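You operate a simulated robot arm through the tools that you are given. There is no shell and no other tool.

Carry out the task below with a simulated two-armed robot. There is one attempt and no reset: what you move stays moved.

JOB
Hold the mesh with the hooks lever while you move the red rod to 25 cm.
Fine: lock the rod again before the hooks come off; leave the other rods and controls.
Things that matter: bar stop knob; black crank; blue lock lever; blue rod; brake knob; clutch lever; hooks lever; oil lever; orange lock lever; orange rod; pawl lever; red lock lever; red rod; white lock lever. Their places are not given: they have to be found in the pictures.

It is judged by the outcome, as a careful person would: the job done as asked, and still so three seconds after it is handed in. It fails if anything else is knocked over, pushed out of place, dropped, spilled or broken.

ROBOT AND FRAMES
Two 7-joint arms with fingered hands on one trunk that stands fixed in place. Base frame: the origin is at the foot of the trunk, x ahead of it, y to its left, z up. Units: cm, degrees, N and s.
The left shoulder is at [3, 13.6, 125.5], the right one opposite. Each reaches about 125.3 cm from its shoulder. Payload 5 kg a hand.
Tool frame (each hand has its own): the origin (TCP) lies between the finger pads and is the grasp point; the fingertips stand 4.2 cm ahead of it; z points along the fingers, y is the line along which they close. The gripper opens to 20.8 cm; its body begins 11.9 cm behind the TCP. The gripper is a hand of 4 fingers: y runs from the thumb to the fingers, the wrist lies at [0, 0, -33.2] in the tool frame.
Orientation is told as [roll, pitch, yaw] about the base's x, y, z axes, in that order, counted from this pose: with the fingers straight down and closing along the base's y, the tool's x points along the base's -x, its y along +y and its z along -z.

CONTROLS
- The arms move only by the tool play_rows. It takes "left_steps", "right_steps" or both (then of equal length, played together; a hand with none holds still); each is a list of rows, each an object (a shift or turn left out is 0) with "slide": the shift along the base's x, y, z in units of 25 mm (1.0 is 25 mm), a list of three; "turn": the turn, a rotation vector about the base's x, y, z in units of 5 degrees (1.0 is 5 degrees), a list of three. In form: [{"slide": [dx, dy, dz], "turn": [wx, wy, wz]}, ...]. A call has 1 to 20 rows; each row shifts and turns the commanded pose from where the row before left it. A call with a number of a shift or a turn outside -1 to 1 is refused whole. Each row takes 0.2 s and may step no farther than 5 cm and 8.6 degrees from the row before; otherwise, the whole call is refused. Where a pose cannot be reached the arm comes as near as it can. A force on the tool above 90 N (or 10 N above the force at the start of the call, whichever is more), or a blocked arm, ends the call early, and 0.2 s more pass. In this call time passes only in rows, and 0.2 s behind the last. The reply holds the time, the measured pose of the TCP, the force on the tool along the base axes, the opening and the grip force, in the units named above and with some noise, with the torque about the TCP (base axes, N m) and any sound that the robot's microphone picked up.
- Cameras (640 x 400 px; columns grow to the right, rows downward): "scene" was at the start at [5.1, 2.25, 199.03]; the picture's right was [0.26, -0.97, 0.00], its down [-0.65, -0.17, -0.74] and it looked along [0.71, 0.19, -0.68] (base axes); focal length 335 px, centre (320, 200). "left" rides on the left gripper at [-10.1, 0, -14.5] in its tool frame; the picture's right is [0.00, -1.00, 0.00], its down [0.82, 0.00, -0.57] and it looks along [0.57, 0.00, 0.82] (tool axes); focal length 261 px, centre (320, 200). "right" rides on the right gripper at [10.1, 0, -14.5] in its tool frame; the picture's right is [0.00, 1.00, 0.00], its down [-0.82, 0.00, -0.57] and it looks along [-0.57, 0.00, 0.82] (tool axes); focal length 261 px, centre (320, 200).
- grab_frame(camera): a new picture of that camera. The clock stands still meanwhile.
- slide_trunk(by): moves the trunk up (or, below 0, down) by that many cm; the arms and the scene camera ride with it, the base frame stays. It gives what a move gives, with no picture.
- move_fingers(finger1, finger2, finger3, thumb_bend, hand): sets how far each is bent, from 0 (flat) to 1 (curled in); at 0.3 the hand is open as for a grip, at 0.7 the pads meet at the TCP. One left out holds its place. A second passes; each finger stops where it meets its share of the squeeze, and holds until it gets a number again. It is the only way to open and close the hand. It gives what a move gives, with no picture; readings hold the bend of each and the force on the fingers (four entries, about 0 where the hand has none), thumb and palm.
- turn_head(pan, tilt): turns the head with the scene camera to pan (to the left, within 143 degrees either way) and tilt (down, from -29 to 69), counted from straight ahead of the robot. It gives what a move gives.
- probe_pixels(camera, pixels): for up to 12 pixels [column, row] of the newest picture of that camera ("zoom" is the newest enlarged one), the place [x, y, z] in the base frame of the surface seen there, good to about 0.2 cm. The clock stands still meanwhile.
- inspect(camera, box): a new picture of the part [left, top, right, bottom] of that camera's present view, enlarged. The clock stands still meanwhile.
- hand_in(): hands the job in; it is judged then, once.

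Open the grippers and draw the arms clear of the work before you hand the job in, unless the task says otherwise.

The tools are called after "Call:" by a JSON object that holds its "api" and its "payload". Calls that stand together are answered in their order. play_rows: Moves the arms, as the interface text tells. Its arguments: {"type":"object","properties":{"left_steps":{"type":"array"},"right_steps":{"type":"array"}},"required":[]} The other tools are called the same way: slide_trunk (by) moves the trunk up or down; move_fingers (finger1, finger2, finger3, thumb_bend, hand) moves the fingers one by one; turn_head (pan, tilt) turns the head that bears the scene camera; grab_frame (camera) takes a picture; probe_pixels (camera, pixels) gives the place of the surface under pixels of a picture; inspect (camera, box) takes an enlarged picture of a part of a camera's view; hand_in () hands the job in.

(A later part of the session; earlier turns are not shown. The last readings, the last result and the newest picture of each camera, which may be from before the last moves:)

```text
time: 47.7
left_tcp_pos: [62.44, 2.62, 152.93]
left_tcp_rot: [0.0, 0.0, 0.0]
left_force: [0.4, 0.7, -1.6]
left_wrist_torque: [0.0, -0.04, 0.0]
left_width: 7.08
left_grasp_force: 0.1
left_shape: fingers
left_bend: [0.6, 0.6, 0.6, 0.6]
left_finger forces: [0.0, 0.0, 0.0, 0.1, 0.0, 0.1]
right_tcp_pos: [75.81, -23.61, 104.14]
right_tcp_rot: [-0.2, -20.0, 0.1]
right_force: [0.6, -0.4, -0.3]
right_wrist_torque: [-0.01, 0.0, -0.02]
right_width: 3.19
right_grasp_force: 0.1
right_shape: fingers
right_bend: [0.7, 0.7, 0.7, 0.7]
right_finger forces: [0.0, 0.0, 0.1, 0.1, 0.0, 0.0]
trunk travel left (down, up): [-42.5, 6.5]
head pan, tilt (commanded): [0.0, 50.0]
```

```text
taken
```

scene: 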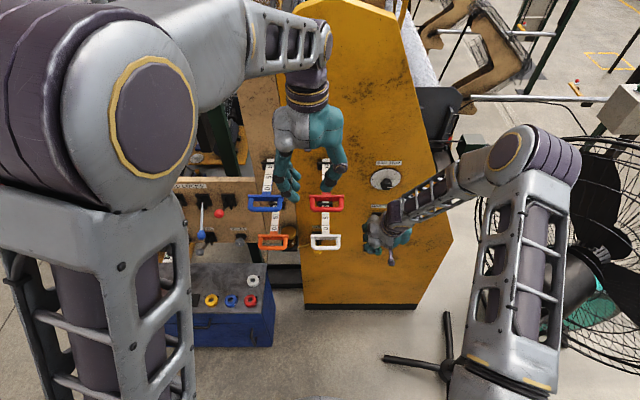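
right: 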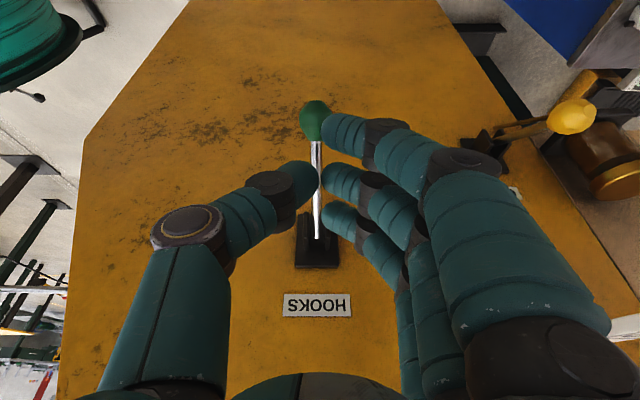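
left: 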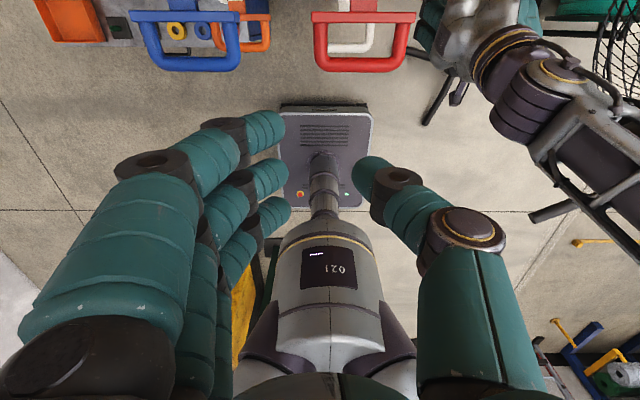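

The blue handle's right end lies about 7 cm left of the red handle's left arm, so I narrow the fingers to 0.65 for clearance. Then I move forward above the loop gap to [70.3, 2.4, 142].

Call:
{"api": "move_fingers", "payload": {"hand": "left", "finger1": 0.65, "finger2": 0.65, "finger3": 0.65, "thumb_bend": 0.62}}

Call:
{"api": "play_rows", "payload": {"left_steps": [{"slide": [0.63, -0.02, -0.88]}, {"slide": [0.63, -0.02, -0.88]}, {"slide": [0.63, 0, -0.88]}, {"slide": [0.63, 0, -0.88]}, {"slide": [0.63, 0, -0.88]}]}}

Call:
{"api": "grab_frame", "payload": {"camera": "left"}}

Call:
{"api": "inspect", "payload": {"camera": "scene", "box": [230, 120, 390, 220]}}

```text
time: 48.7
left_tcp_pos: [62.39, 2.58, 152.9]
left_tcp_rot: [0.0, 0.0, 0.0]
left_force: [-0.7, 0.0, 0.0]
left_wrist_torque: [-0.03, -0.01, 0.05]
left_width: 5.63
left_grasp_force: 0.1
left_shape: fingers
left_bend: [0.65, 0.65, 0.65, 0.62]
left_finger forces: [0.0, 0.0, 0.0, 0.1, 0.1, 0.0]
right_tcp_pos: [75.71, -23.62, 104.11]
right_tcp_rot: [-0.3, -20.1, 0.0]
right_force: [0.6, 0.0, 0.0]
right_wrist_torque: [-0.01, -0.04, 0.03]
right_width: 3.18
right_grasp_force: 0.1
right_shape: fingers
right_bend: [0.7, 0.7, 0.7, 0.7]
right_finger forces: [0.1, 0.1, 0.0, 0.0, 0.1, 0.0]
trunk travel left (down, up): [-42.5, 6.5]
head pan, tilt (commanded): [0.0, 50.0]
```

```text
time: 49.9
left_tcp_pos: [70.7, 2.42, 141.82]
left_tcp_rot: [0.0, 0.0, 0.0]
left_force: [-0.6, -0.7, -0.2]
left_wrist_torque: [-0.02, 0.03, 0.0]
left_width: 5.6
left_grasp_force: 0.0
left_shape: fingers
left_bend: [0.65, 0.65, 0.65, 0.62]
left_finger forces: [0.0, 0.0, 0.0, 0.0, 0.0, 0.0]
right_tcp_pos: [75.75, -23.64, 103.99]
right_tcp_rot: [-0.2, -20.0, 0.0]
right_force: [0.0, 0.3, 0.2]
right_wrist_torque: [0.02, 0.05, 0.03]
right_width: 3.18
right_grasp_force: 0.0
right_shape: fingers
right_bend: [0.7, 0.7, 0.7, 0.7]
right_finger forces: [0.0, 0.0, 0.0, 0.0, 0.0, 0.1]
trunk travel left (down, up): [-42.5, 6.5]
head pan, tilt (commanded): [0.0, 50.0]
```

```text
taken
```

left: 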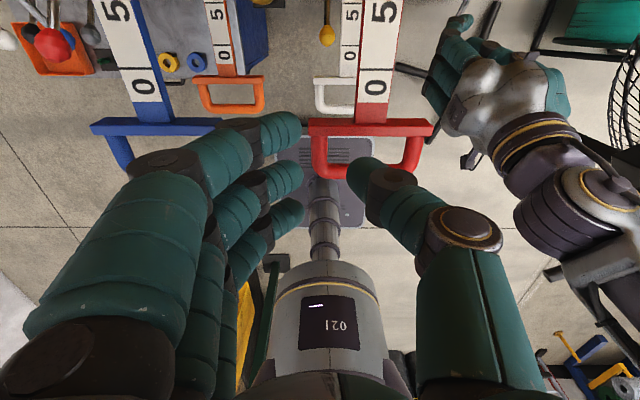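

```text
4.00 times, centred on (310, 170) of scene
```

zoom: 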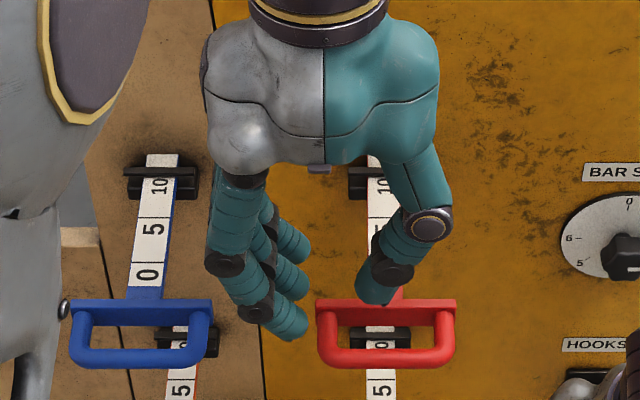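

The thumb is over the red loop and the fingers are left of its arm. I probe the red handle again from the left camera to check the gap's centre.

Call:
{"api": "probe_pixels", "payload": {"camera": "left", "pixels": [[400, 122], [400, 132], [412, 172], [320, 150], [318, 165], [420, 150], [340, 168], [340, 175], [355, 165], [200, 122], [360, 160], [310, 128]]}}

Call:
{"api": "inspect", "payload": {"camera": "left", "box": [280, 100, 440, 200]}}

```text
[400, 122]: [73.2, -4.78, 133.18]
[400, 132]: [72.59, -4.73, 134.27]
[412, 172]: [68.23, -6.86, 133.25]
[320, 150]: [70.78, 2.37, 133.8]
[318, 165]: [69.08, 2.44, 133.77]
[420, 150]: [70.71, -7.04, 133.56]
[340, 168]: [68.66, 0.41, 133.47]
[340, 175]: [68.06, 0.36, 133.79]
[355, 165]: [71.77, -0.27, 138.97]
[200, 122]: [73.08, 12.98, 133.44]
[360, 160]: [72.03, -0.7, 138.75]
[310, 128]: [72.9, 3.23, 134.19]
```

```text
4.00 times, centred on (360, 150) of left
```

zoom: 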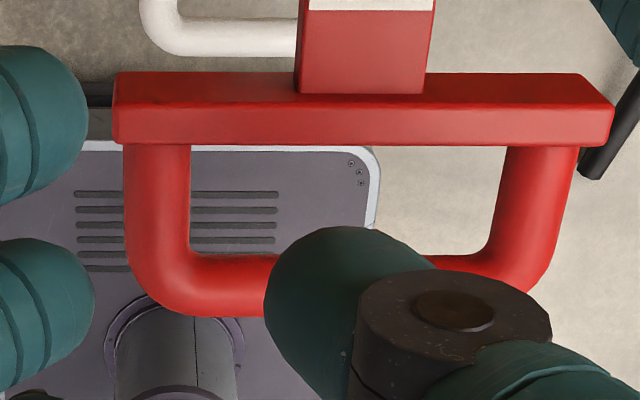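

Gap centre is x ≈ 70.4; thumb centre is at 70.7, so I shift 0.3 back and descend in stages, watching forces.

Call:
{"api": "play_rows", "payload": {"left_steps": [{"slide": [-0.12, 0, -0.6]}, {"slide": [0, 0, -0.9]}, {"slide": [0, 0, -0.6]}]}}

Call:
{"api": "inspect", "payload": {"camera": "left", "box": [240, 80, 480, 230]}}

Call:
{"api": "inspect", "payload": {"camera": "scene", "box": [250, 140, 362, 210]}}

```text
time: 50.7
left_tcp_pos: [70.07, 2.33, 136.96]
left_tcp_rot: [0.0, -0.2, 0.0]
left_force: [4.2, 0.2, 3.1]
left_wrist_torque: [-0.13, -0.17, 0.17]
left_width: 5.54
left_grasp_force: 2.7
left_shape: fingers
left_bend: [0.65, 0.65, 0.65, 0.62]
left_finger forces: [0.1, 0.0, 0.0, 0.0, 5.2, 0.0]
right_tcp_pos: [75.76, -23.55, 104.18]
right_tcp_rot: [-0.2, -20.0, 0.1]
right_force: [0.2, -0.4, -0.5]
right_wrist_torque: [0.02, 0.0, -0.02]
right_width: 3.21
right_grasp_force: 0.1
right_shape: fingers
right_bend: [0.7, 0.7, 0.7, 0.7]
right_finger forces: [0.0, 0.0, 0.1, 0.0, 0.0, 0.0]
trunk travel left (down, up): [-42.5, 6.5]
head pan, tilt (commanded): [0.0, 50.0]
```

```text
2.67 times, centred on (360, 155) of left
```

zoom: 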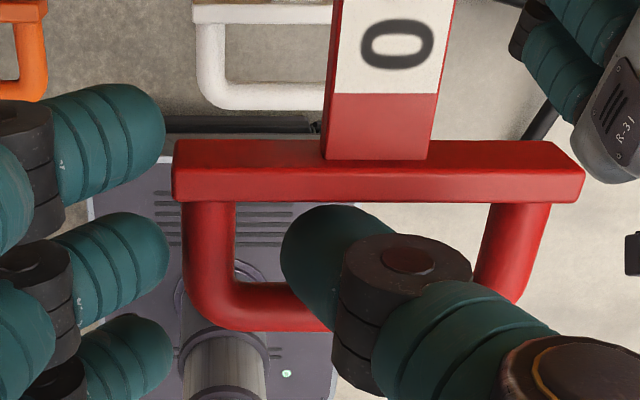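

```text
5.71 times, centred on (306, 175) of scene
```

zoom: 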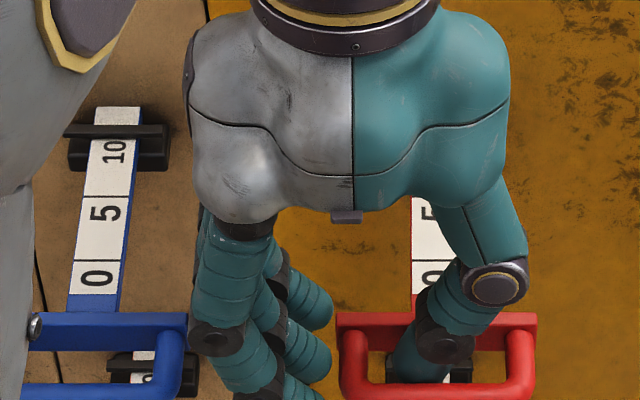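

The thumb meets the tube's back edge (5 N, pushing +x and up), so the hand is slightly too far back. I lift 1 cm, move 0.45 cm forward and try again gently.

Call:
{"api": "play_rows", "payload": {"left_steps": [{"slide": [0, 0, 0.4]}, {"slide": [0.18, 0, 0]}, {"slide": [0, 0, -0.4]}]}}

Call:
{"api": "grab_frame", "payload": {"camera": "left"}}

Call:
{"api": "probe_pixels", "payload": {"camera": "left", "pixels": [[350, 165], [360, 165], [355, 180], [350, 190], [345, 175], [370, 165], [325, 170], [365, 140]]}}

```text
time: 51.5
left_tcp_pos: [70.57, 2.2, 136.68]
left_tcp_rot: [0.0, 0.1, -0.1]
left_force: [-0.7, -0.1, -0.4]
left_wrist_torque: [-0.01, 0.05, -0.03]
left_width: 5.58
left_grasp_force: 0.4
left_shape: fingers
left_bend: [0.65, 0.65, 0.65, 0.62]
left_finger forces: [0.0, 0.1, 0.0, 0.0, 0.4, 0.0]
right_tcp_pos: [75.82, -23.61, 104.02]
right_tcp_rot: [-0.2, -20.2, 0.0]
right_force: [0.6, -0.2, 0.4]
right_wrist_torque: [-0.01, 0.01, 0.0]
right_width: 3.19
right_grasp_force: 0.2
right_shape: fingers
right_bend: [0.7, 0.7, 0.7, 0.7]
right_finger forces: [0.0, 0.0, 0.1, 0.1, 0.0, 0.1]
trunk travel left (down, up): [-42.5, 6.5]
head pan, tilt (commanded): [0.0, 50.0]
```

```text
taken
```

left: 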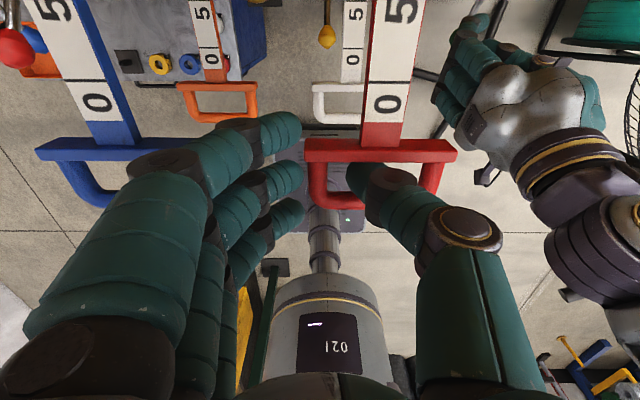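

```text
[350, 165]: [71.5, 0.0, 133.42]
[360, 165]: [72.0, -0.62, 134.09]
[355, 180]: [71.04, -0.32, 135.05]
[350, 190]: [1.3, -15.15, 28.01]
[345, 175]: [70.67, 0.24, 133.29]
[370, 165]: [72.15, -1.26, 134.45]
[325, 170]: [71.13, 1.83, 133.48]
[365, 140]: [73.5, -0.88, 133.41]
```

Contact is nearly gone (0.4 N). I go on descending in small steps.

Call:
{"api": "play_rows", "payload": {"left_steps": [{"slide": [0, 0, -0.4]}, {"slide": [0, 0, -0.4]}, {"slide": [0, 0, -0.3]}]}}

Call:
{"api": "inspect", "payload": {"camera": "left", "box": [240, 80, 480, 230]}}

```text
time: 52.3
left_tcp_pos: [70.59, 2.46, 134.1]
left_tcp_rot: [0.0, 0.0, 0.0]
left_force: [-2.9, 0.7, 1.5]
left_wrist_torque: [-0.08, 0.01, -0.16]
left_width: 5.56
left_grasp_force: 1.6
left_shape: fingers
left_bend: [0.65, 0.65, 0.65, 0.62]
left_finger forces: [0.1, 0.0, 0.1, 0.0, 3.1, 0.1]
right_tcp_pos: [75.61, -23.46, 104.06]
right_tcp_rot: [-0.2, -20.2, 0.0]
right_force: [0.5, 0.6, -0.9]
right_wrist_torque: [-0.01, -0.02, -0.04]
right_width: 3.2
right_grasp_force: 0.1
right_shape: fingers
right_bend: [0.7, 0.7, 0.7, 0.7]
right_finger forces: [0.0, 0.0, 0.0, 0.1, 0.1, 0.1]
trunk travel left (down, up): [-42.5, 6.5]
head pan, tilt (commanded): [0.0, 50.0]
```

```text
2.67 times, centred on (360, 155) of left
```

zoom: 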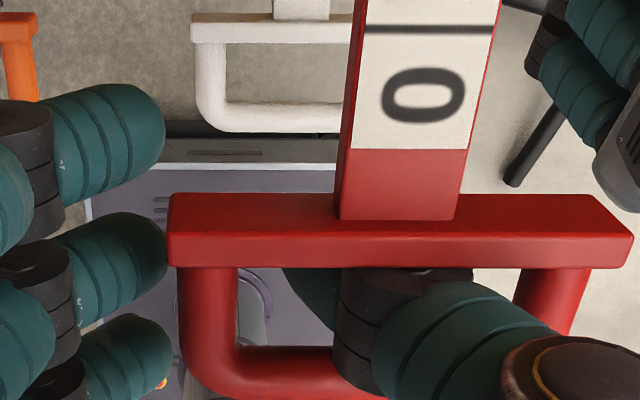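

The thumb is in the loop, touching the plate lightly (3 N). I go 1 cm lower and 0.2 cm back, then close the hand on the left arm of the handle.

Call:
{"api": "play_rows", "payload": {"left_steps": [{"slide": [-0.1, 0, -0.2]}, {"slide": [0, 0, -0.2]}]}}

Call:
{"api": "move_fingers", "payload": {"hand": "left", "finger1": 0.72, "finger2": 0.72, "finger3": 0.72, "thumb_bend": 0.68}}

Call:
{"api": "grab_frame", "payload": {"camera": "left"}}

Call:
{"api": "inspect", "payload": {"camera": "scene", "box": [250, 140, 362, 210]}}

```text
time: 52.9
left_tcp_pos: [70.44, 2.45, 132.99]
left_tcp_rot: [0.0, -0.1, 0.0]
left_force: [4.0, -0.4, 2.7]
left_wrist_torque: [-0.12, 0.04, 0.13]
left_width: 5.58
left_grasp_force: 2.6
left_shape: fingers
left_bend: [0.65, 0.65, 0.65, 0.62]
left_finger forces: [0.0, 0.0, 0.1, 0.0, 4.9, 0.1]
right_tcp_pos: [75.79, -23.51, 104.14]
right_tcp_rot: [-0.2, -20.1, 0.1]
right_force: [0.3, -0.6, 0.4]
right_wrist_torque: [0.03, -0.01, -0.01]
right_width: 3.22
right_grasp_force: 0.0
right_shape: fingers
right_bend: [0.7, 0.7, 0.7, 0.7]
right_finger forces: [0.0, 0.0, 0.1, 0.0, 0.0, 0.1]
trunk travel left (down, up): [-42.5, 6.5]
head pan, tilt (commanded): [0.0, 50.0]
```

```text
time: 53.9
left_tcp_pos: [70.44, 2.35, 132.98]
left_tcp_rot: [0.0, 0.0, 0.0]
left_force: [3.9, -4.1, -0.9]
left_wrist_torque: [0.03, -0.05, 0.15]
left_width: 3.32
left_grasp_force: 3.1
left_shape: fingers
left_bend: [0.72, 0.72, 0.72, 0.67]
left_finger forces: [0.0, 0.1, 0.0, 0.0, 6.1, 0.0]
right_tcp_pos: [75.73, -23.58, 104.02]
right_tcp_rot: [-0.1, -20.1, 0.1]
right_force: [-0.5, -0.6, -0.1]
right_wrist_torque: [0.02, 0.04, 0.0]
right_width: 3.19
right_grasp_force: 0.0
right_shape: fingers
right_bend: [0.7, 0.7, 0.7, 0.7]
right_finger forces: [0.0, 0.0, 0.1, 0.0, 0.1, 0.0]
trunk travel left (down, up): [-42.5, 6.5]
head pan, tilt (commanded): [0.0, 50.0]
```

```text
taken
```

left: 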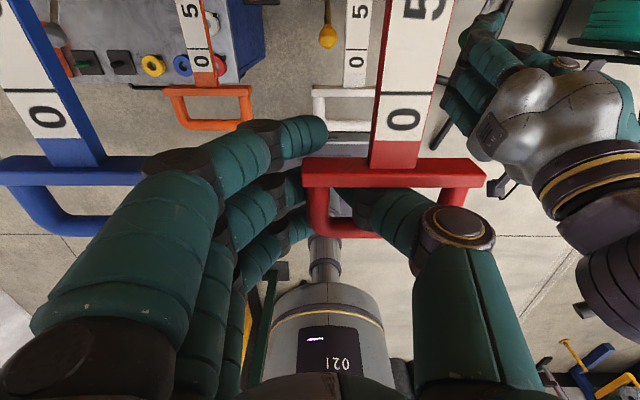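

```text
5.71 times, centred on (306, 175) of scene
```

zoom: 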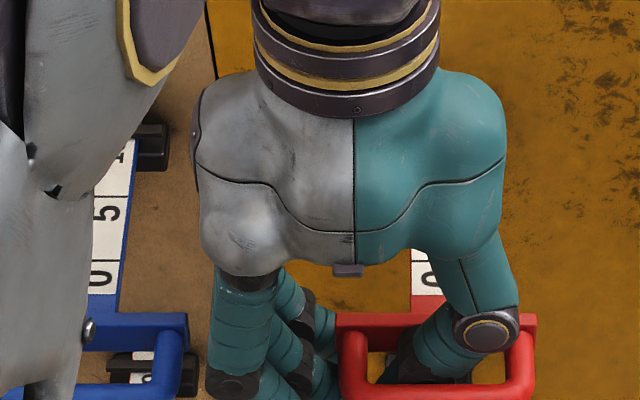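

The thumb sits in the loop against the tube (about 6 N) and the front finger lies behind the plate's left end. I test the pull with 1.5 cm toward the robot.

Call:
{"api": "play_rows", "payload": {"left_steps": [{"slide": [-0.2, 0, 0]}, {"slide": [-0.2, 0, 0]}, {"slide": [-0.2, 0, 0]}]}}

Call:
{"api": "grab_frame", "payload": {"camera": "left"}}

Call:
{"api": "grab_frame", "payload": {"camera": "right"}}

```text
time: 54.7
left_tcp_pos: [68.91, 2.38, 133.02]
left_tcp_rot: [-0.1, 0.0, 0.0]
left_force: [4.6, -3.2, -0.4]
left_wrist_torque: [0.01, -0.04, 0.2]
left_width: 3.31
left_grasp_force: 3.0
left_shape: fingers
left_bend: [0.72, 0.72, 0.72, 0.67]
left_finger forces: [0.1, 0.1, 0.0, 0.0, 6.0, 0.1]
right_tcp_pos: [75.72, -23.68, 104.13]
right_tcp_rot: [-0.1, -20.1, 0.0]
right_force: [0.0, -1.1, -1.2]
right_wrist_torque: [0.01, 0.01, 0.0]
right_width: 3.19
right_grasp_force: 0.1
right_shape: fingers
right_bend: [0.7, 0.7, 0.7, 0.7]
right_finger forces: [0.0, 0.1, 0.0, 0.1, 0.0, 0.0]
trunk travel left (down, up): [-42.5, 6.5]
head pan, tilt (commanded): [0.0, 50.0]
```

```text
taken
```

left: 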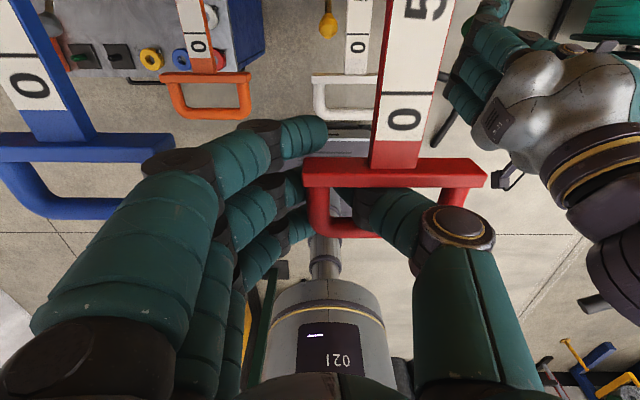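

```text
taken
```

right: 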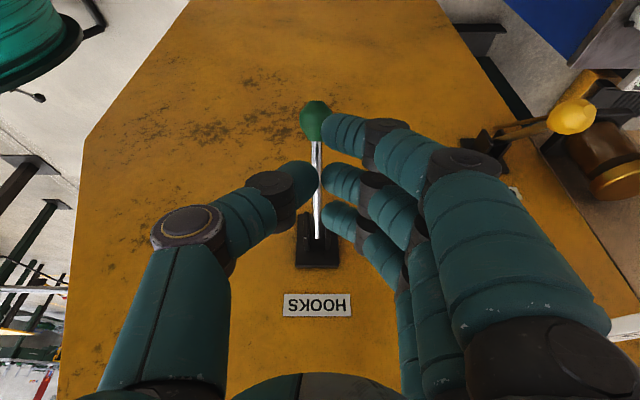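

The rod follows the hand with under 6 N, and the hooks lever is still down (ball at (315, 118) in the right picture). I probe the scale's lines in the left picture to follow the reading: the 0 line was at x = 77.3 for reading 10.

Call:
{"api": "inspect", "payload": {"camera": "left", "box": [340, 0, 500, 100]}}

Call:
{"api": "inspect", "payload": {"camera": "left", "box": [340, 60, 500, 160]}}

```text
4.00 times, centred on (420, 50) of left
```

zoom: 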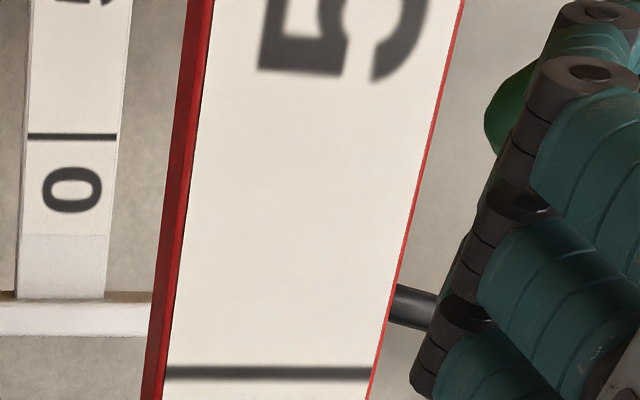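

```text
4.00 times, centred on (420, 110) of left
```

zoom: 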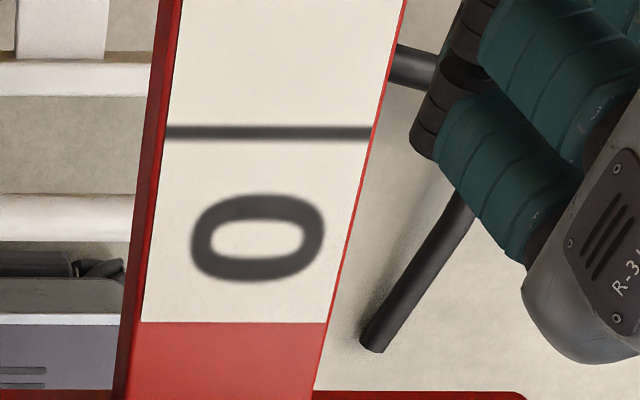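

I probe the 0 line at zoom (270, 132) and its neighbours.

Call:
{"api": "probe_pixels", "payload": {"camera": "zoom", "pixels": [[200, 132], [270, 132], [340, 132], [240, 322], [260, 60], [270, 130], [275, 134], [260, 20]]}}

```text
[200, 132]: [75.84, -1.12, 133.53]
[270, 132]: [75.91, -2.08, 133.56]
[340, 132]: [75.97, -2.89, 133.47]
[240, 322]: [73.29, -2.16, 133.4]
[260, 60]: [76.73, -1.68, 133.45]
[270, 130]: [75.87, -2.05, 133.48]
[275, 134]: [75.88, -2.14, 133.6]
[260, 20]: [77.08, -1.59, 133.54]
```

The 0 line is at x = 75.88 now and must come to 62.3, so 13.6 cm remain. I pull 12.5 cm in gentle steps.

Call:
{"api": "play_rows", "payload": {"left_steps": [{"slide": [-0.5, 0, 0]}, {"slide": [-0.5, 0, 0]}, {"slide": [-0.5, 0, 0]}, {"slide": [-0.5, 0, 0]}, {"slide": [-0.5, 0, 0]}, {"slide": [-0.5, 0, 0]}, {"slide": [-0.5, 0, 0]}, {"slide": [-0.5, 0, 0]}, {"slide": [-0.5, 0, 0]}, {"slide": [-0.3, 0, 0]}, {"slide": [-0.2, 0, 0]}]}}

Call:
{"api": "grab_frame", "payload": {"camera": "left"}}

Call:
{"api": "grab_frame", "payload": {"camera": "scene"}}

```text
time: 57.1
left_tcp_pos: [56.24, 2.56, 132.89]
left_tcp_rot: [0.1, 0.0, -0.1]
left_force: [3.5, -3.4, 2.0]
left_wrist_torque: [-0.06, -0.03, 0.15]
left_width: 3.28
left_grasp_force: 3.1
left_shape: fingers
left_bend: [0.72, 0.72, 0.72, 0.68]
left_finger forces: [0.0, 0.1, 0.0, 0.0, 5.7, 0.0]
right_tcp_pos: [75.74, -23.62, 104.11]
right_tcp_rot: [-0.1, -20.0, -0.1]
right_force: [-0.4, -0.1, 0.4]
right_wrist_torque: [-0.02, -0.03, 0.03]
right_width: 3.2
right_grasp_force: 0.0
right_shape: fingers
right_bend: [0.7, 0.7, 0.7, 0.7]
right_finger forces: [0.0, 0.1, 0.0, 0.0, 0.1, 0.0]
trunk travel left (down, up): [-42.5, 6.5]
head pan, tilt (commanded): [0.0, 50.0]
```

```text
taken
```

left: 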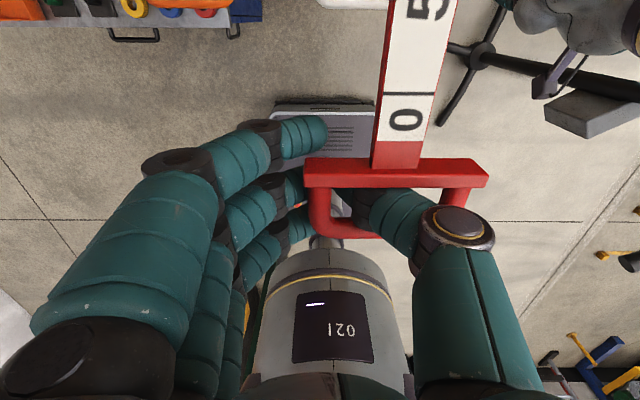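

```text
taken
```

scene: 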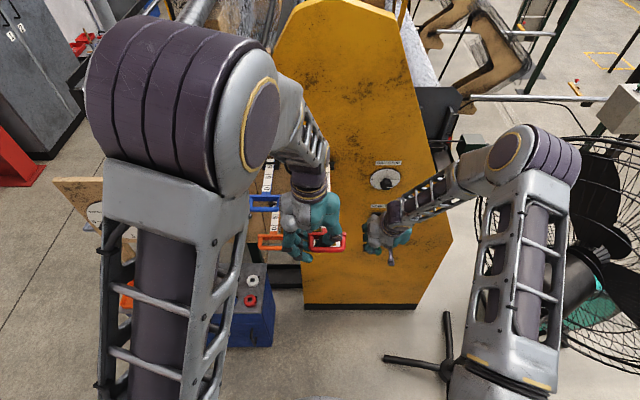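

The rod has followed to about x = 56. I probe the 0 line, now at (408, 93) in the left picture.

Call:
{"api": "inspect", "payload": {"camera": "left", "box": [340, 60, 500, 160]}}

Call:
{"api": "probe_pixels", "payload": {"camera": "zoom", "pixels": [[200, 132], [270, 132], [340, 132], [270, 130], [270, 134], [240, 322]]}}

```text
4.00 times, centred on (420, 110) of left
```

zoom: 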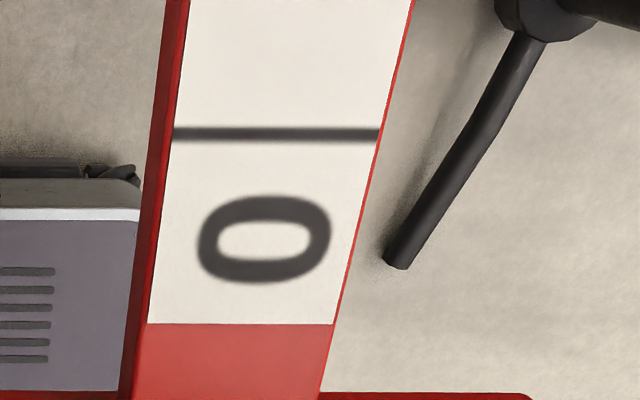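

```text
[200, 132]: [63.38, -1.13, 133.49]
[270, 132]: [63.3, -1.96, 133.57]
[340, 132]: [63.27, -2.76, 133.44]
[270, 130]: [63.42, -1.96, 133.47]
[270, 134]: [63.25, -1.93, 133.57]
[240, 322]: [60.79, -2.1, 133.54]
```

The 0 line is at x = 63.33, so 1.03 cm remain. I pull that last bit slowly.

Call:
{"api": "play_rows", "payload": {"left_steps": [{"slide": [-0.2, 0, 0]}, {"slide": [-0.21, 0, 0]}]}}

Call:
{"api": "inspect", "payload": {"camera": "left", "box": [340, 60, 500, 160]}}

Call:
{"api": "probe_pixels", "payload": {"camera": "zoom", "pixels": [[200, 132], [270, 132], [340, 132], [270, 130], [270, 134], [240, 322]]}}

Call:
{"api": "inspect", "payload": {"camera": "scene", "box": [250, 130, 410, 230]}}

```text
time: 57.7
left_tcp_pos: [55.33, 2.43, 132.88]
left_tcp_rot: [0.0, -0.1, 0.0]
left_force: [7.8, -2.6, -0.6]
left_wrist_torque: [0.0, -0.02, 0.34]
left_width: 3.24
left_grasp_force: 4.3
left_shape: fingers
left_bend: [0.72, 0.72, 0.72, 0.68]
left_finger forces: [0.0, 0.0, 0.0, 0.0, 9.0, 0.0]
right_tcp_pos: [75.75, -23.58, 104.04]
right_tcp_rot: [-0.3, -20.1, 0.0]
right_force: [0.0, 0.6, 0.6]
right_wrist_torque: [0.02, -0.02, -0.02]
right_width: 3.17
right_grasp_force: 0.1
right_shape: fingers
right_bend: [0.7, 0.7, 0.7, 0.7]
right_finger forces: [0.0, 0.1, 0.0, 0.1, 0.1, 0.0]
trunk travel left (down, up): [-42.5, 6.5]
head pan, tilt (commanded): [0.0, 50.0]
```

```text
4.00 times, centred on (420, 110) of left
```

zoom: 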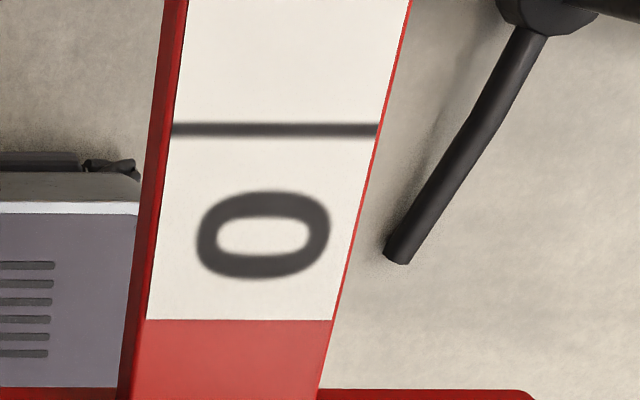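

```text
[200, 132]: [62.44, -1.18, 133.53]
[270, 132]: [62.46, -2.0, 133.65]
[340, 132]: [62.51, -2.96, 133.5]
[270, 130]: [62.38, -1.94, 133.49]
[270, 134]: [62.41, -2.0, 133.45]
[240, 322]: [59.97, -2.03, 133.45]
```

```text
4.00 times, centred on (330, 180) of scene
```

zoom: 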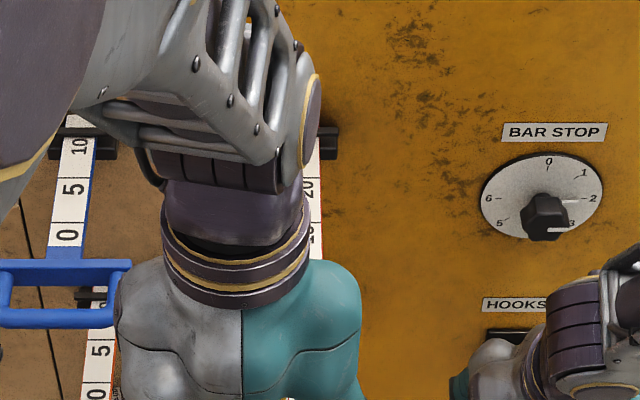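

The 0 line is at about 62.4, i.e. reading about 24.9. The wrist hides the guide, so I ease off, open slightly, and lift the hand out of the loop to read the scale at the index.

Call:
{"api": "play_rows", "payload": {"left_steps": [{"slide": [0.1, 0, 0]}]}}

Call:
{"api": "move_fingers", "payload": {"hand": "left", "finger1": 0.62, "finger2": 0.62, "finger3": 0.62, "thumb_bend": 0.62}}

Call:
{"api": "inspect", "payload": {"camera": "left", "box": [240, 80, 480, 230]}}

```text
time: 58.1
left_tcp_pos: [55.48, 2.42, 133.08]
left_tcp_rot: [0.0, 0.0, 0.1]
left_force: [3.3, -2.5, -0.7]
left_wrist_torque: [0.02, -0.02, 0.15]
left_width: 3.22
left_grasp_force: 3.1
left_shape: fingers
left_bend: [0.72, 0.72, 0.72, 0.68]
left_finger forces: [0.1, 0.0, 0.0, 0.0, 5.7, 0.0]
right_tcp_pos: [75.8, -23.48, 104.08]
right_tcp_rot: [-0.3, -20.2, 0.1]
right_force: [0.0, 0.7, 0.0]
right_wrist_torque: [0.02, -0.05, -0.01]
right_width: 3.17
right_grasp_force: 0.1
right_shape: fingers
right_bend: [0.7, 0.7, 0.7, 0.7]
right_finger forces: [0.0, 0.0, 0.0, 0.1, 0.0, 0.1]
trunk travel left (down, up): [-42.5, 6.5]
head pan, tilt (commanded): [0.0, 50.0]
```

```text
time: 59.1
left_tcp_pos: [55.43, 2.59, 133.02]
left_tcp_rot: [0.1, 0.0, -0.1]
left_force: [-0.2, 3.1, -1.1]
left_wrist_torque: [0.02, 0.0, 0.0]
left_width: 5.99
left_grasp_force: 2.2
left_shape: fingers
left_bend: [0.62, 0.62, 0.62, 0.62]
left_finger forces: [0.0, 0.0, 0.0, 0.0, 4.4, 0.0]
right_tcp_pos: [75.81, -23.48, 104.08]
right_tcp_rot: [-0.2, -20.1, 0.0]
right_force: [-0.7, -0.2, -0.1]
right_wrist_torque: [-0.02, 0.0, 0.01]
right_width: 3.2
right_grasp_force: 0.0
right_shape: fingers
right_bend: [0.7, 0.7, 0.7, 0.7]
right_finger forces: [0.1, 0.0, 0.1, 0.0, 0.0, 0.0]
trunk travel left (down, up): [-42.5, 6.5]
head pan, tilt (commanded): [0.0, 50.0]
```

```text
2.67 times, centred on (360, 155) of left
```

zoom: 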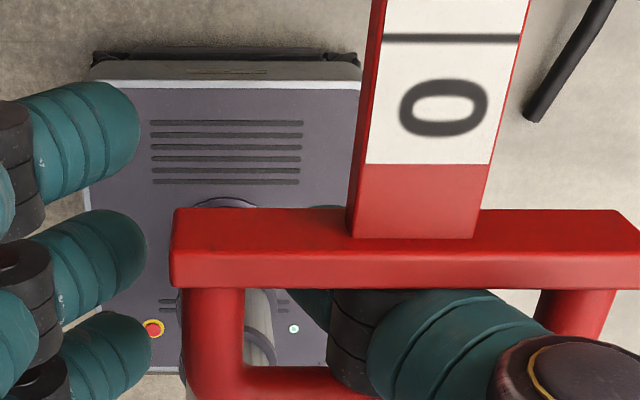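

Opening the thumb made it press sideways on the handle's right arm (4.4 N), so I close it a touch to 0.66 and then lift the hand straight up.

Call:
{"api": "move_fingers", "payload": {"hand": "left", "thumb_bend": 0.655}}

Call:
{"api": "play_rows", "payload": {"left_steps": [{"slide": [0, 0, 0.3]}, {"slide": [0, 0, 0.5]}, {"slide": [0, 0, 0.7]}, {"slide": [0, 0, 0.9]}, {"slide": [0, 0, 1]}, {"slide": [0, 0, 1]}]}}

Call:
{"api": "grab_frame", "payload": {"camera": "left"}}

Call:
{"api": "grab_frame", "payload": {"camera": "scene"}}

```text
time: 60.1
left_tcp_pos: [55.49, 2.39, 132.89]
left_tcp_rot: [0.0, 0.0, 0.1]
left_force: [-0.5, -3.2, -1.9]
left_wrist_torque: [0.04, 0.03, -0.06]
left_width: 5.67
left_grasp_force: 2.3
left_shape: fingers
left_bend: [0.62, 0.62, 0.62, 0.65]
left_finger forces: [0.1, 0.0, 0.0, 0.1, 4.6, 0.0]
right_tcp_pos: [75.67, -23.57, 103.97]
right_tcp_rot: [-0.2, -20.1, 0.0]
right_force: [0.4, 0.2, 0.3]
right_wrist_torque: [0.0, 0.03, 0.01]
right_width: 3.18
right_grasp_force: 0.0
right_shape: fingers
right_bend: [0.7, 0.7, 0.7, 0.7]
right_finger forces: [0.0, 0.0, 0.0, 0.1, 0.0, 0.0]
trunk travel left (down, up): [-42.5, 6.5]
head pan, tilt (commanded): [0.0, 50.0]
```

```text
time: 61.5
left_tcp_pos: [55.47, 2.37, 143.88]
left_tcp_rot: [0.0, 0.0, 0.0]
left_force: [-0.9, -0.2, 0.7]
left_wrist_torque: [-0.01, -0.08, -0.01]
left_width: 5.56
left_grasp_force: 0.1
left_shape: fingers
left_bend: [0.62, 0.62, 0.62, 0.65]
left_finger forces: [0.1, 0.0, 0.0, 0.0, 0.0, 0.0]
right_tcp_pos: [75.69, -23.54, 104.07]
right_tcp_rot: [-0.2, -20.0, 0.0]
right_force: [-1.4, -0.1, 1.1]
right_wrist_torque: [0.0, -0.05, 0.0]
right_width: 3.19
right_grasp_force: 0.0
right_shape: fingers
right_bend: [0.7, 0.7, 0.7, 0.7]
right_finger forces: [0.0, 0.0, 0.0, 0.0, 0.1, 0.0]
trunk travel left (down, up): [-42.5, 6.5]
head pan, tilt (commanded): [0.0, 50.0]
```

```text
taken
```

left: 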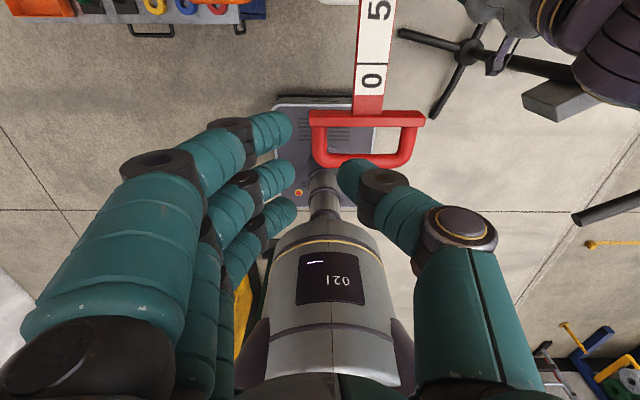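

```text
taken
```

scene: 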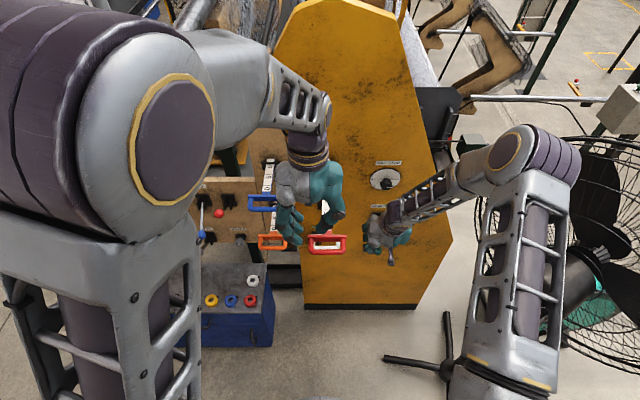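

The hand is clear of the handle. I move it up and to the left, toward the lock lever, to open the view onto the guide.

Call:
{"api": "play_rows", "payload": {"left_steps": [{"slide": [0.1, 0.6, 0.8]}, {"slide": [0.1, 0.9, 0.6]}, {"slide": [0.1, 1, 0.5]}, {"slide": [0.1, 1, 0.4]}, {"slide": [0.1, 1, 0.4]}, {"slide": [0.1, 1, 0.4]}, {"slide": [0.1, 1, 0.4]}, {"slide": [0.1, 1, 0.4]}, {"slide": [0.1, 1, 0.2]}, {"slide": [0.1, 1, 0]}, {"slide": [0.1, 1, 0]}, {"slide": [0.1, 1, 0]}, {"slide": [0.1, 1, 0]}]}}

Call:
{"api": "grab_frame", "payload": {"camera": "scene"}}

Call:
{"api": "inspect", "payload": {"camera": "scene", "box": [280, 140, 376, 200]}}

```text
time: 64.3
left_tcp_pos: [58.76, 33.54, 154.36]
left_tcp_rot: [0.0, 0.0, 0.0]
left_force: [0.0, -0.2, -0.2]
left_wrist_torque: [-0.03, 0.0, 0.0]
left_width: 5.59
left_grasp_force: 0.0
left_shape: fingers
left_bend: [0.62, 0.62, 0.62, 0.65]
left_finger forces: [0.0, 0.0, 0.1, 0.0, 0.1, 0.0]
right_tcp_pos: [75.79, -23.58, 104.13]
right_tcp_rot: [-0.2, -20.1, 0.0]
right_force: [-0.2, 0.6, -0.1]
right_wrist_torque: [-0.03, 0.03, -0.04]
right_width: 3.22
right_grasp_force: 0.0
right_shape: fingers
right_bend: [0.7, 0.7, 0.7, 0.7]
right_finger forces: [0.0, 0.1, 0.0, 0.0, 0.1, 0.0]
trunk travel left (down, up): [-42.5, 6.5]
head pan, tilt (commanded): [0.0, 50.0]
```

```text
taken
```

scene: 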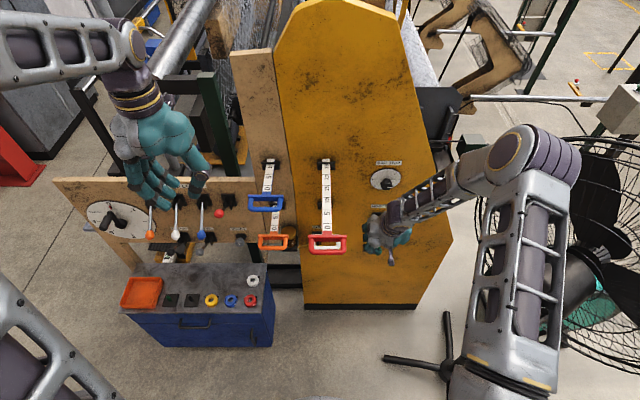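

```text
6.67 times, centred on (328, 170) of scene
```

zoom: 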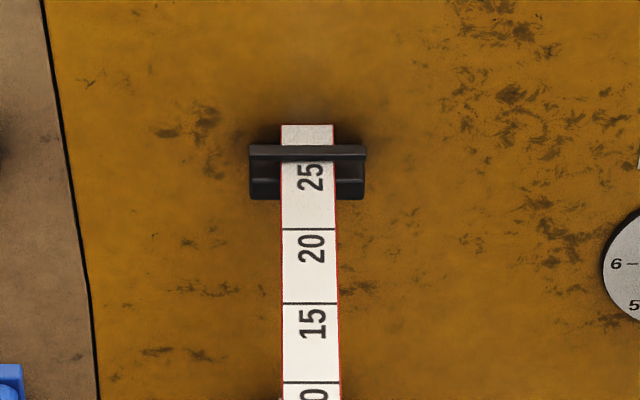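

The scale now shows "25" just at the guide. I enlarge the guide further and measure line positions for an exact reading.

Call:
{"api": "inspect", "payload": {"camera": "scene", "box": [310, 155, 342, 175]}}

Call:
{"api": "probe_pixels", "payload": {"camera": "zoom", "pixels": [[330, 380], [330, 370], [330, 390], [330, 120], [330, 140], [330, 90], [330, 50], [230, 120], [330, 200], [330, 300]]}}

Call:
{"api": "inspect", "payload": {"camera": "scene", "box": [302, 165, 350, 195]}}

```text
16.00 times, centred on (326, 165) of scene
```

zoom: 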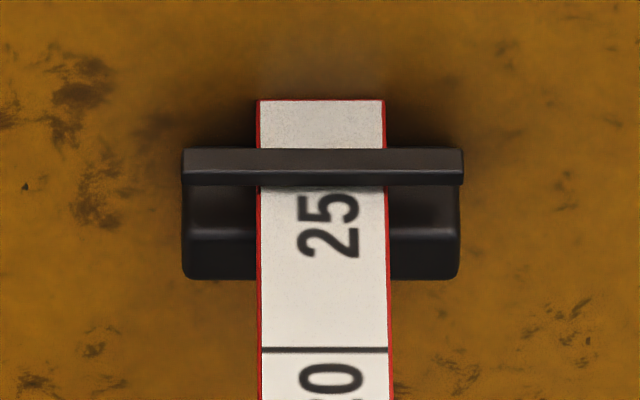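

```text
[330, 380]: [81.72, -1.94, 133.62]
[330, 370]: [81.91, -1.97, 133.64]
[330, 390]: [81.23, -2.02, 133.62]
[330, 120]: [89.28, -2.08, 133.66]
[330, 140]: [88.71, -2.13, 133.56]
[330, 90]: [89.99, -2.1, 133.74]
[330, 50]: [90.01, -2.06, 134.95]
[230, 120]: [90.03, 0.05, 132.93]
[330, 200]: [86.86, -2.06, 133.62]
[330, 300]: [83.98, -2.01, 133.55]
```

```text
13.33 times, centred on (326, 180) of scene
```

zoom: 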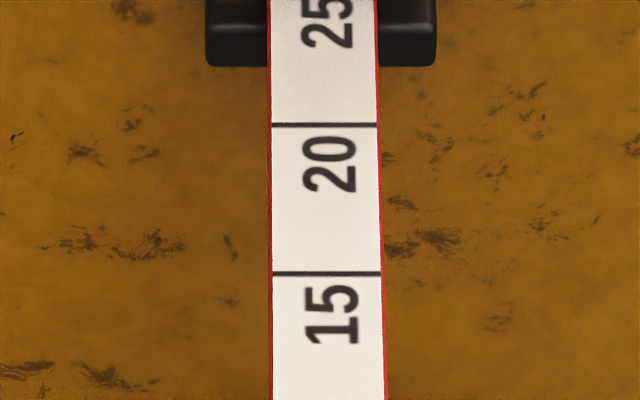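

The 20 line is at x ≈ 82.5, putting the 25 line at ≈ 87.5 just under the index bridge. To calibrate the index I compare with the untouched blue rod, which shows 10.

Call:
{"api": "inspect", "payload": {"camera": "scene", "box": [246, 153, 294, 183]}}

Call:
{"api": "probe_pixels", "payload": {"camera": "zoom", "pixels": [[300, 250], [300, 270], [300, 290], [300, 230], [300, 210], [290, 310], [290, 330], [300, 130]]}}

```text
13.33 times, centred on (270, 168) of scene
```

zoom: 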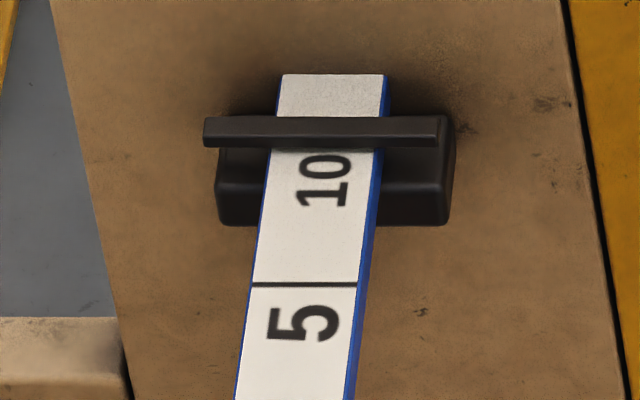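

```text
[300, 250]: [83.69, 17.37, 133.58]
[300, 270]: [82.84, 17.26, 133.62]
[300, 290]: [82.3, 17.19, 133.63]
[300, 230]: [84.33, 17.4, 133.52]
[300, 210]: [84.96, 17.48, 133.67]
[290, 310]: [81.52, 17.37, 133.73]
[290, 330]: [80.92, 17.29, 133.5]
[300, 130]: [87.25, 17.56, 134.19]
```

Blue's 5 line lies at x ≈ 82.46 and red's 20 line at ≈ 82.5, so red reads 25 the same way blue reads 10. I average several probes on red's 20 line to be sure.

Call:
{"api": "inspect", "payload": {"camera": "scene", "box": [310, 165, 342, 185]}}

Call:
{"api": "probe_pixels", "payload": {"camera": "zoom", "pixels": [[270, 190], [285, 190], [300, 190], [315, 190], [330, 190], [345, 190], [360, 190], [375, 190], [280, 188], [310, 188], [340, 188], [370, 188]]}}

Call:
{"api": "inspect", "payload": {"camera": "scene", "box": [250, 163, 282, 183]}}

Call:
{"api": "probe_pixels", "payload": {"camera": "zoom", "pixels": [[250, 174], [260, 174], [270, 174], [280, 174], [290, 174], [300, 174], [310, 174], [320, 174], [330, 174], [340, 174], [350, 174], [360, 174]]}}

```text
16.00 times, centred on (326, 175) of scene
```

zoom: 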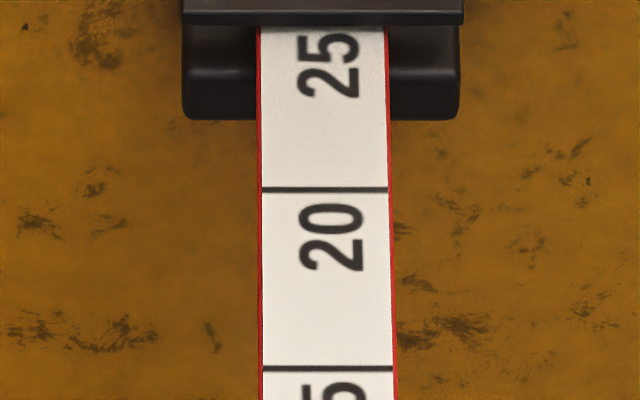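

```text
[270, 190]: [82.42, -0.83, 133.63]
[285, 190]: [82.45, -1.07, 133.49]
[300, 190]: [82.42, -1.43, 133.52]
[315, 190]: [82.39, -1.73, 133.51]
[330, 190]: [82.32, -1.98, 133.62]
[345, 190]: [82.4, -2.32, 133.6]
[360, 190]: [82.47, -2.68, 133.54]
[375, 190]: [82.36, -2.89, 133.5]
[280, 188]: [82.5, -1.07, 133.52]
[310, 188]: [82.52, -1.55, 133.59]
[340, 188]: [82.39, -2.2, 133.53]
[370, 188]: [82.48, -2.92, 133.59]
```

```text
16.00 times, centred on (266, 173) of scene
```

zoom: 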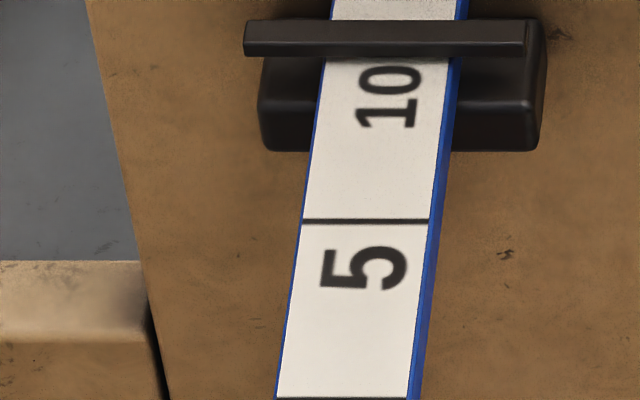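

```text
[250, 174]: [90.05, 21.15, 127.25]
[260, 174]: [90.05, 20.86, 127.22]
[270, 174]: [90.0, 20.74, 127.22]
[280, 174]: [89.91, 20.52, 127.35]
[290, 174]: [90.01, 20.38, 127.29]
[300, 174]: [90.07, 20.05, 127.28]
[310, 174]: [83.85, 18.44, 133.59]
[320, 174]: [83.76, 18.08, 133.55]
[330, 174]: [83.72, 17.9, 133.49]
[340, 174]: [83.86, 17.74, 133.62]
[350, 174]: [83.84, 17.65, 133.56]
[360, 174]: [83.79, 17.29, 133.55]
```

Red's 20 line averages x = 82.43. I probe blue's 5 line at zoom row 221.

Call:
{"api": "probe_pixels", "payload": {"camera": "zoom", "pixels": [[310, 221], [320, 221], [330, 221], [340, 221], [350, 221], [360, 221], [370, 221], [380, 221], [390, 221], [400, 221], [410, 221], [420, 221]]}}

```text
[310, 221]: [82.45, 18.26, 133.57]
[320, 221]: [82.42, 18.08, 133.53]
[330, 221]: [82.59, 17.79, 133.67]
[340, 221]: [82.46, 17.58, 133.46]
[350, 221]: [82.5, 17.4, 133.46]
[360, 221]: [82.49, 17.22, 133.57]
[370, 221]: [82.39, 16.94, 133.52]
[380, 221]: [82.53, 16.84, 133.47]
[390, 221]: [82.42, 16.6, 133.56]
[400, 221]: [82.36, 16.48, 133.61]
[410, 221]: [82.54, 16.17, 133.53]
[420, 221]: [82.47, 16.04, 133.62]
```

Blue's 5 line averages 82.47 and red's 20 line 82.43, so red reads 25.0 within about 0.05 cm. Now I lock it again: I close the left hand and bring its tips above the red lock ball (about [77.7, 36, 118.5]), as I did with the hooks lever.

Call:
{"api": "move_fingers", "payload": {"hand": "left", "finger1": 0.7, "finger2": 0.7, "finger3": 0.7, "thumb_bend": 0.7}}

Call:
{"api": "play_rows", "payload": {"left_steps": [{"slide": [0.76, 0.1, -0.9], "turn": [0, -0.4, 0]}, {"slide": [0.76, 0.1, -0.9], "turn": [0, -0.4, 0]}, {"slide": [0.76, 0.1, -0.9], "turn": [0, -0.4, 0]}, {"slide": [0.76, 0.1, -0.9], "turn": [0, -0.4, 0]}, {"slide": [0.76, 0.1, -0.9], "turn": [0, -0.4, 0]}, {"slide": [0.76, 0.1, -0.9], "turn": [0, -0.4, 0]}, {"slide": [0.76, 0.1, -0.9], "turn": [0, -0.4, 0]}, {"slide": [0.76, 0.1, -0.9], "turn": [0, -0.4, 0]}, {"slide": [0.76, 0.1, -0.9], "turn": [0, -0.4, 0]}, {"slide": [0.76, 0.1, -0.9], "turn": [0, -0.4, 0]}]}}

Call:
{"api": "grab_frame", "payload": {"camera": "left"}}

```text
time: 65.3
left_tcp_pos: [58.7, 33.55, 154.27]
left_tcp_rot: [0.1, 0.0, -0.1]
left_force: [-0.3, 0.3, -0.9]
left_wrist_torque: [-0.04, 0.02, 0.0]
left_width: 3.22
left_grasp_force: 0.1
left_shape: fingers
left_bend: [0.7, 0.7, 0.7, 0.7]
left_finger forces: [0.0, 0.0, 0.0, 0.0, 0.0, 0.1]
right_tcp_pos: [75.65, -23.44, 104.04]
right_tcp_rot: [-0.2, -20.0, 0.0]
right_force: [-0.1, -0.4, 0.6]
right_wrist_torque: [0.0, 0.0, 0.03]
right_width: 3.19
right_grasp_force: 0.0
right_shape: fingers
right_bend: [0.7, 0.7, 0.7, 0.7]
right_finger forces: [0.0, 0.0, 0.0, 0.1, 0.0, 0.1]
trunk travel left (down, up): [-42.5, 6.5]
head pan, tilt (commanded): [0.0, 50.0]
```

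```text
time: 67.5
left_tcp_pos: [77.96, 36.38, 131.47]
left_tcp_rot: [0.0, -20.0, 0.1]
left_force: [1.0, -0.3, -0.3]
left_wrist_torque: [0.0, 0.09, -0.03]
left_width: 3.21
left_grasp_force: 0.1
left_shape: fingers
left_bend: [0.7, 0.7, 0.7, 0.7]
left_finger forces: [0.0, 0.1, 0.0, 0.0, 0.0, 0.0]
right_tcp_pos: [75.88, -23.53, 104.1]
right_tcp_rot: [-0.2, -20.0, 0.0]
right_force: [1.2, -0.3, -0.5]
right_wrist_torque: [-0.04, 0.0, -0.03]
right_width: 3.2
right_grasp_force: 0.1
right_shape: fingers
right_bend: [0.7, 0.7, 0.7, 0.7]
right_finger forces: [0.1, 0.1, 0.1, 0.1, 0.1, 0.0]
trunk travel left (down, up): [-42.5, 6.5]
head pan, tilt (commanded): [0.0, 50.0]
```

```text
taken
```

left: 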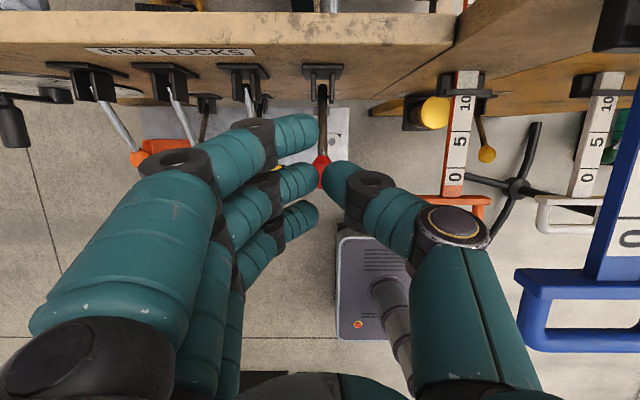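

The red ball shows right below the seam of the closed tips at (322, 170). I lower onto it and follow its arc down.

Call:
{"api": "play_rows", "payload": {"left_steps": [{"slide": [0, -0.1, -0.9]}, {"slide": [0, 0, -0.9]}, {"slide": [0, 0, -0.9]}, {"slide": [-0.2, 0, -0.6]}, {"slide": [-0.3, 0, -0.6]}]}}

Call:
{"api": "grab_frame", "payload": {"camera": "left"}}

```text
time: 68.7
left_tcp_pos: [76.33, 36.02, 121.96]
left_tcp_rot: [0.0, -20.0, -0.1]
left_force: [-1.0, 2.5, 2.6]
left_wrist_torque: [0.15, 0.01, -0.01]
left_width: 3.18
left_grasp_force: 1.9
left_shape: fingers
left_bend: [0.7, 0.69, 0.7, 0.7]
left_finger forces: [0.0, 3.3, 0.1, 0.0, 0.4, 0.0]
right_tcp_pos: [75.64, -23.62, 104.17]
right_tcp_rot: [-0.2, -20.2, 0.0]
right_force: [0.0, 0.1, -0.5]
right_wrist_torque: [-0.01, -0.02, -0.01]
right_width: 3.15
right_grasp_force: 0.0
right_shape: fingers
right_bend: [0.7, 0.7, 0.7, 0.7]
right_finger forces: [0.1, 0.1, 0.0, 0.0, 0.1, 0.0]
trunk travel left (down, up): [-42.5, 6.5]
head pan, tilt (commanded): [0.0, 50.0]
```

```text
taken
```

left: 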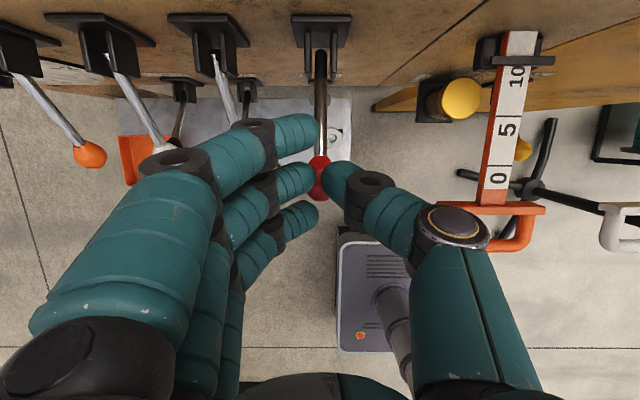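

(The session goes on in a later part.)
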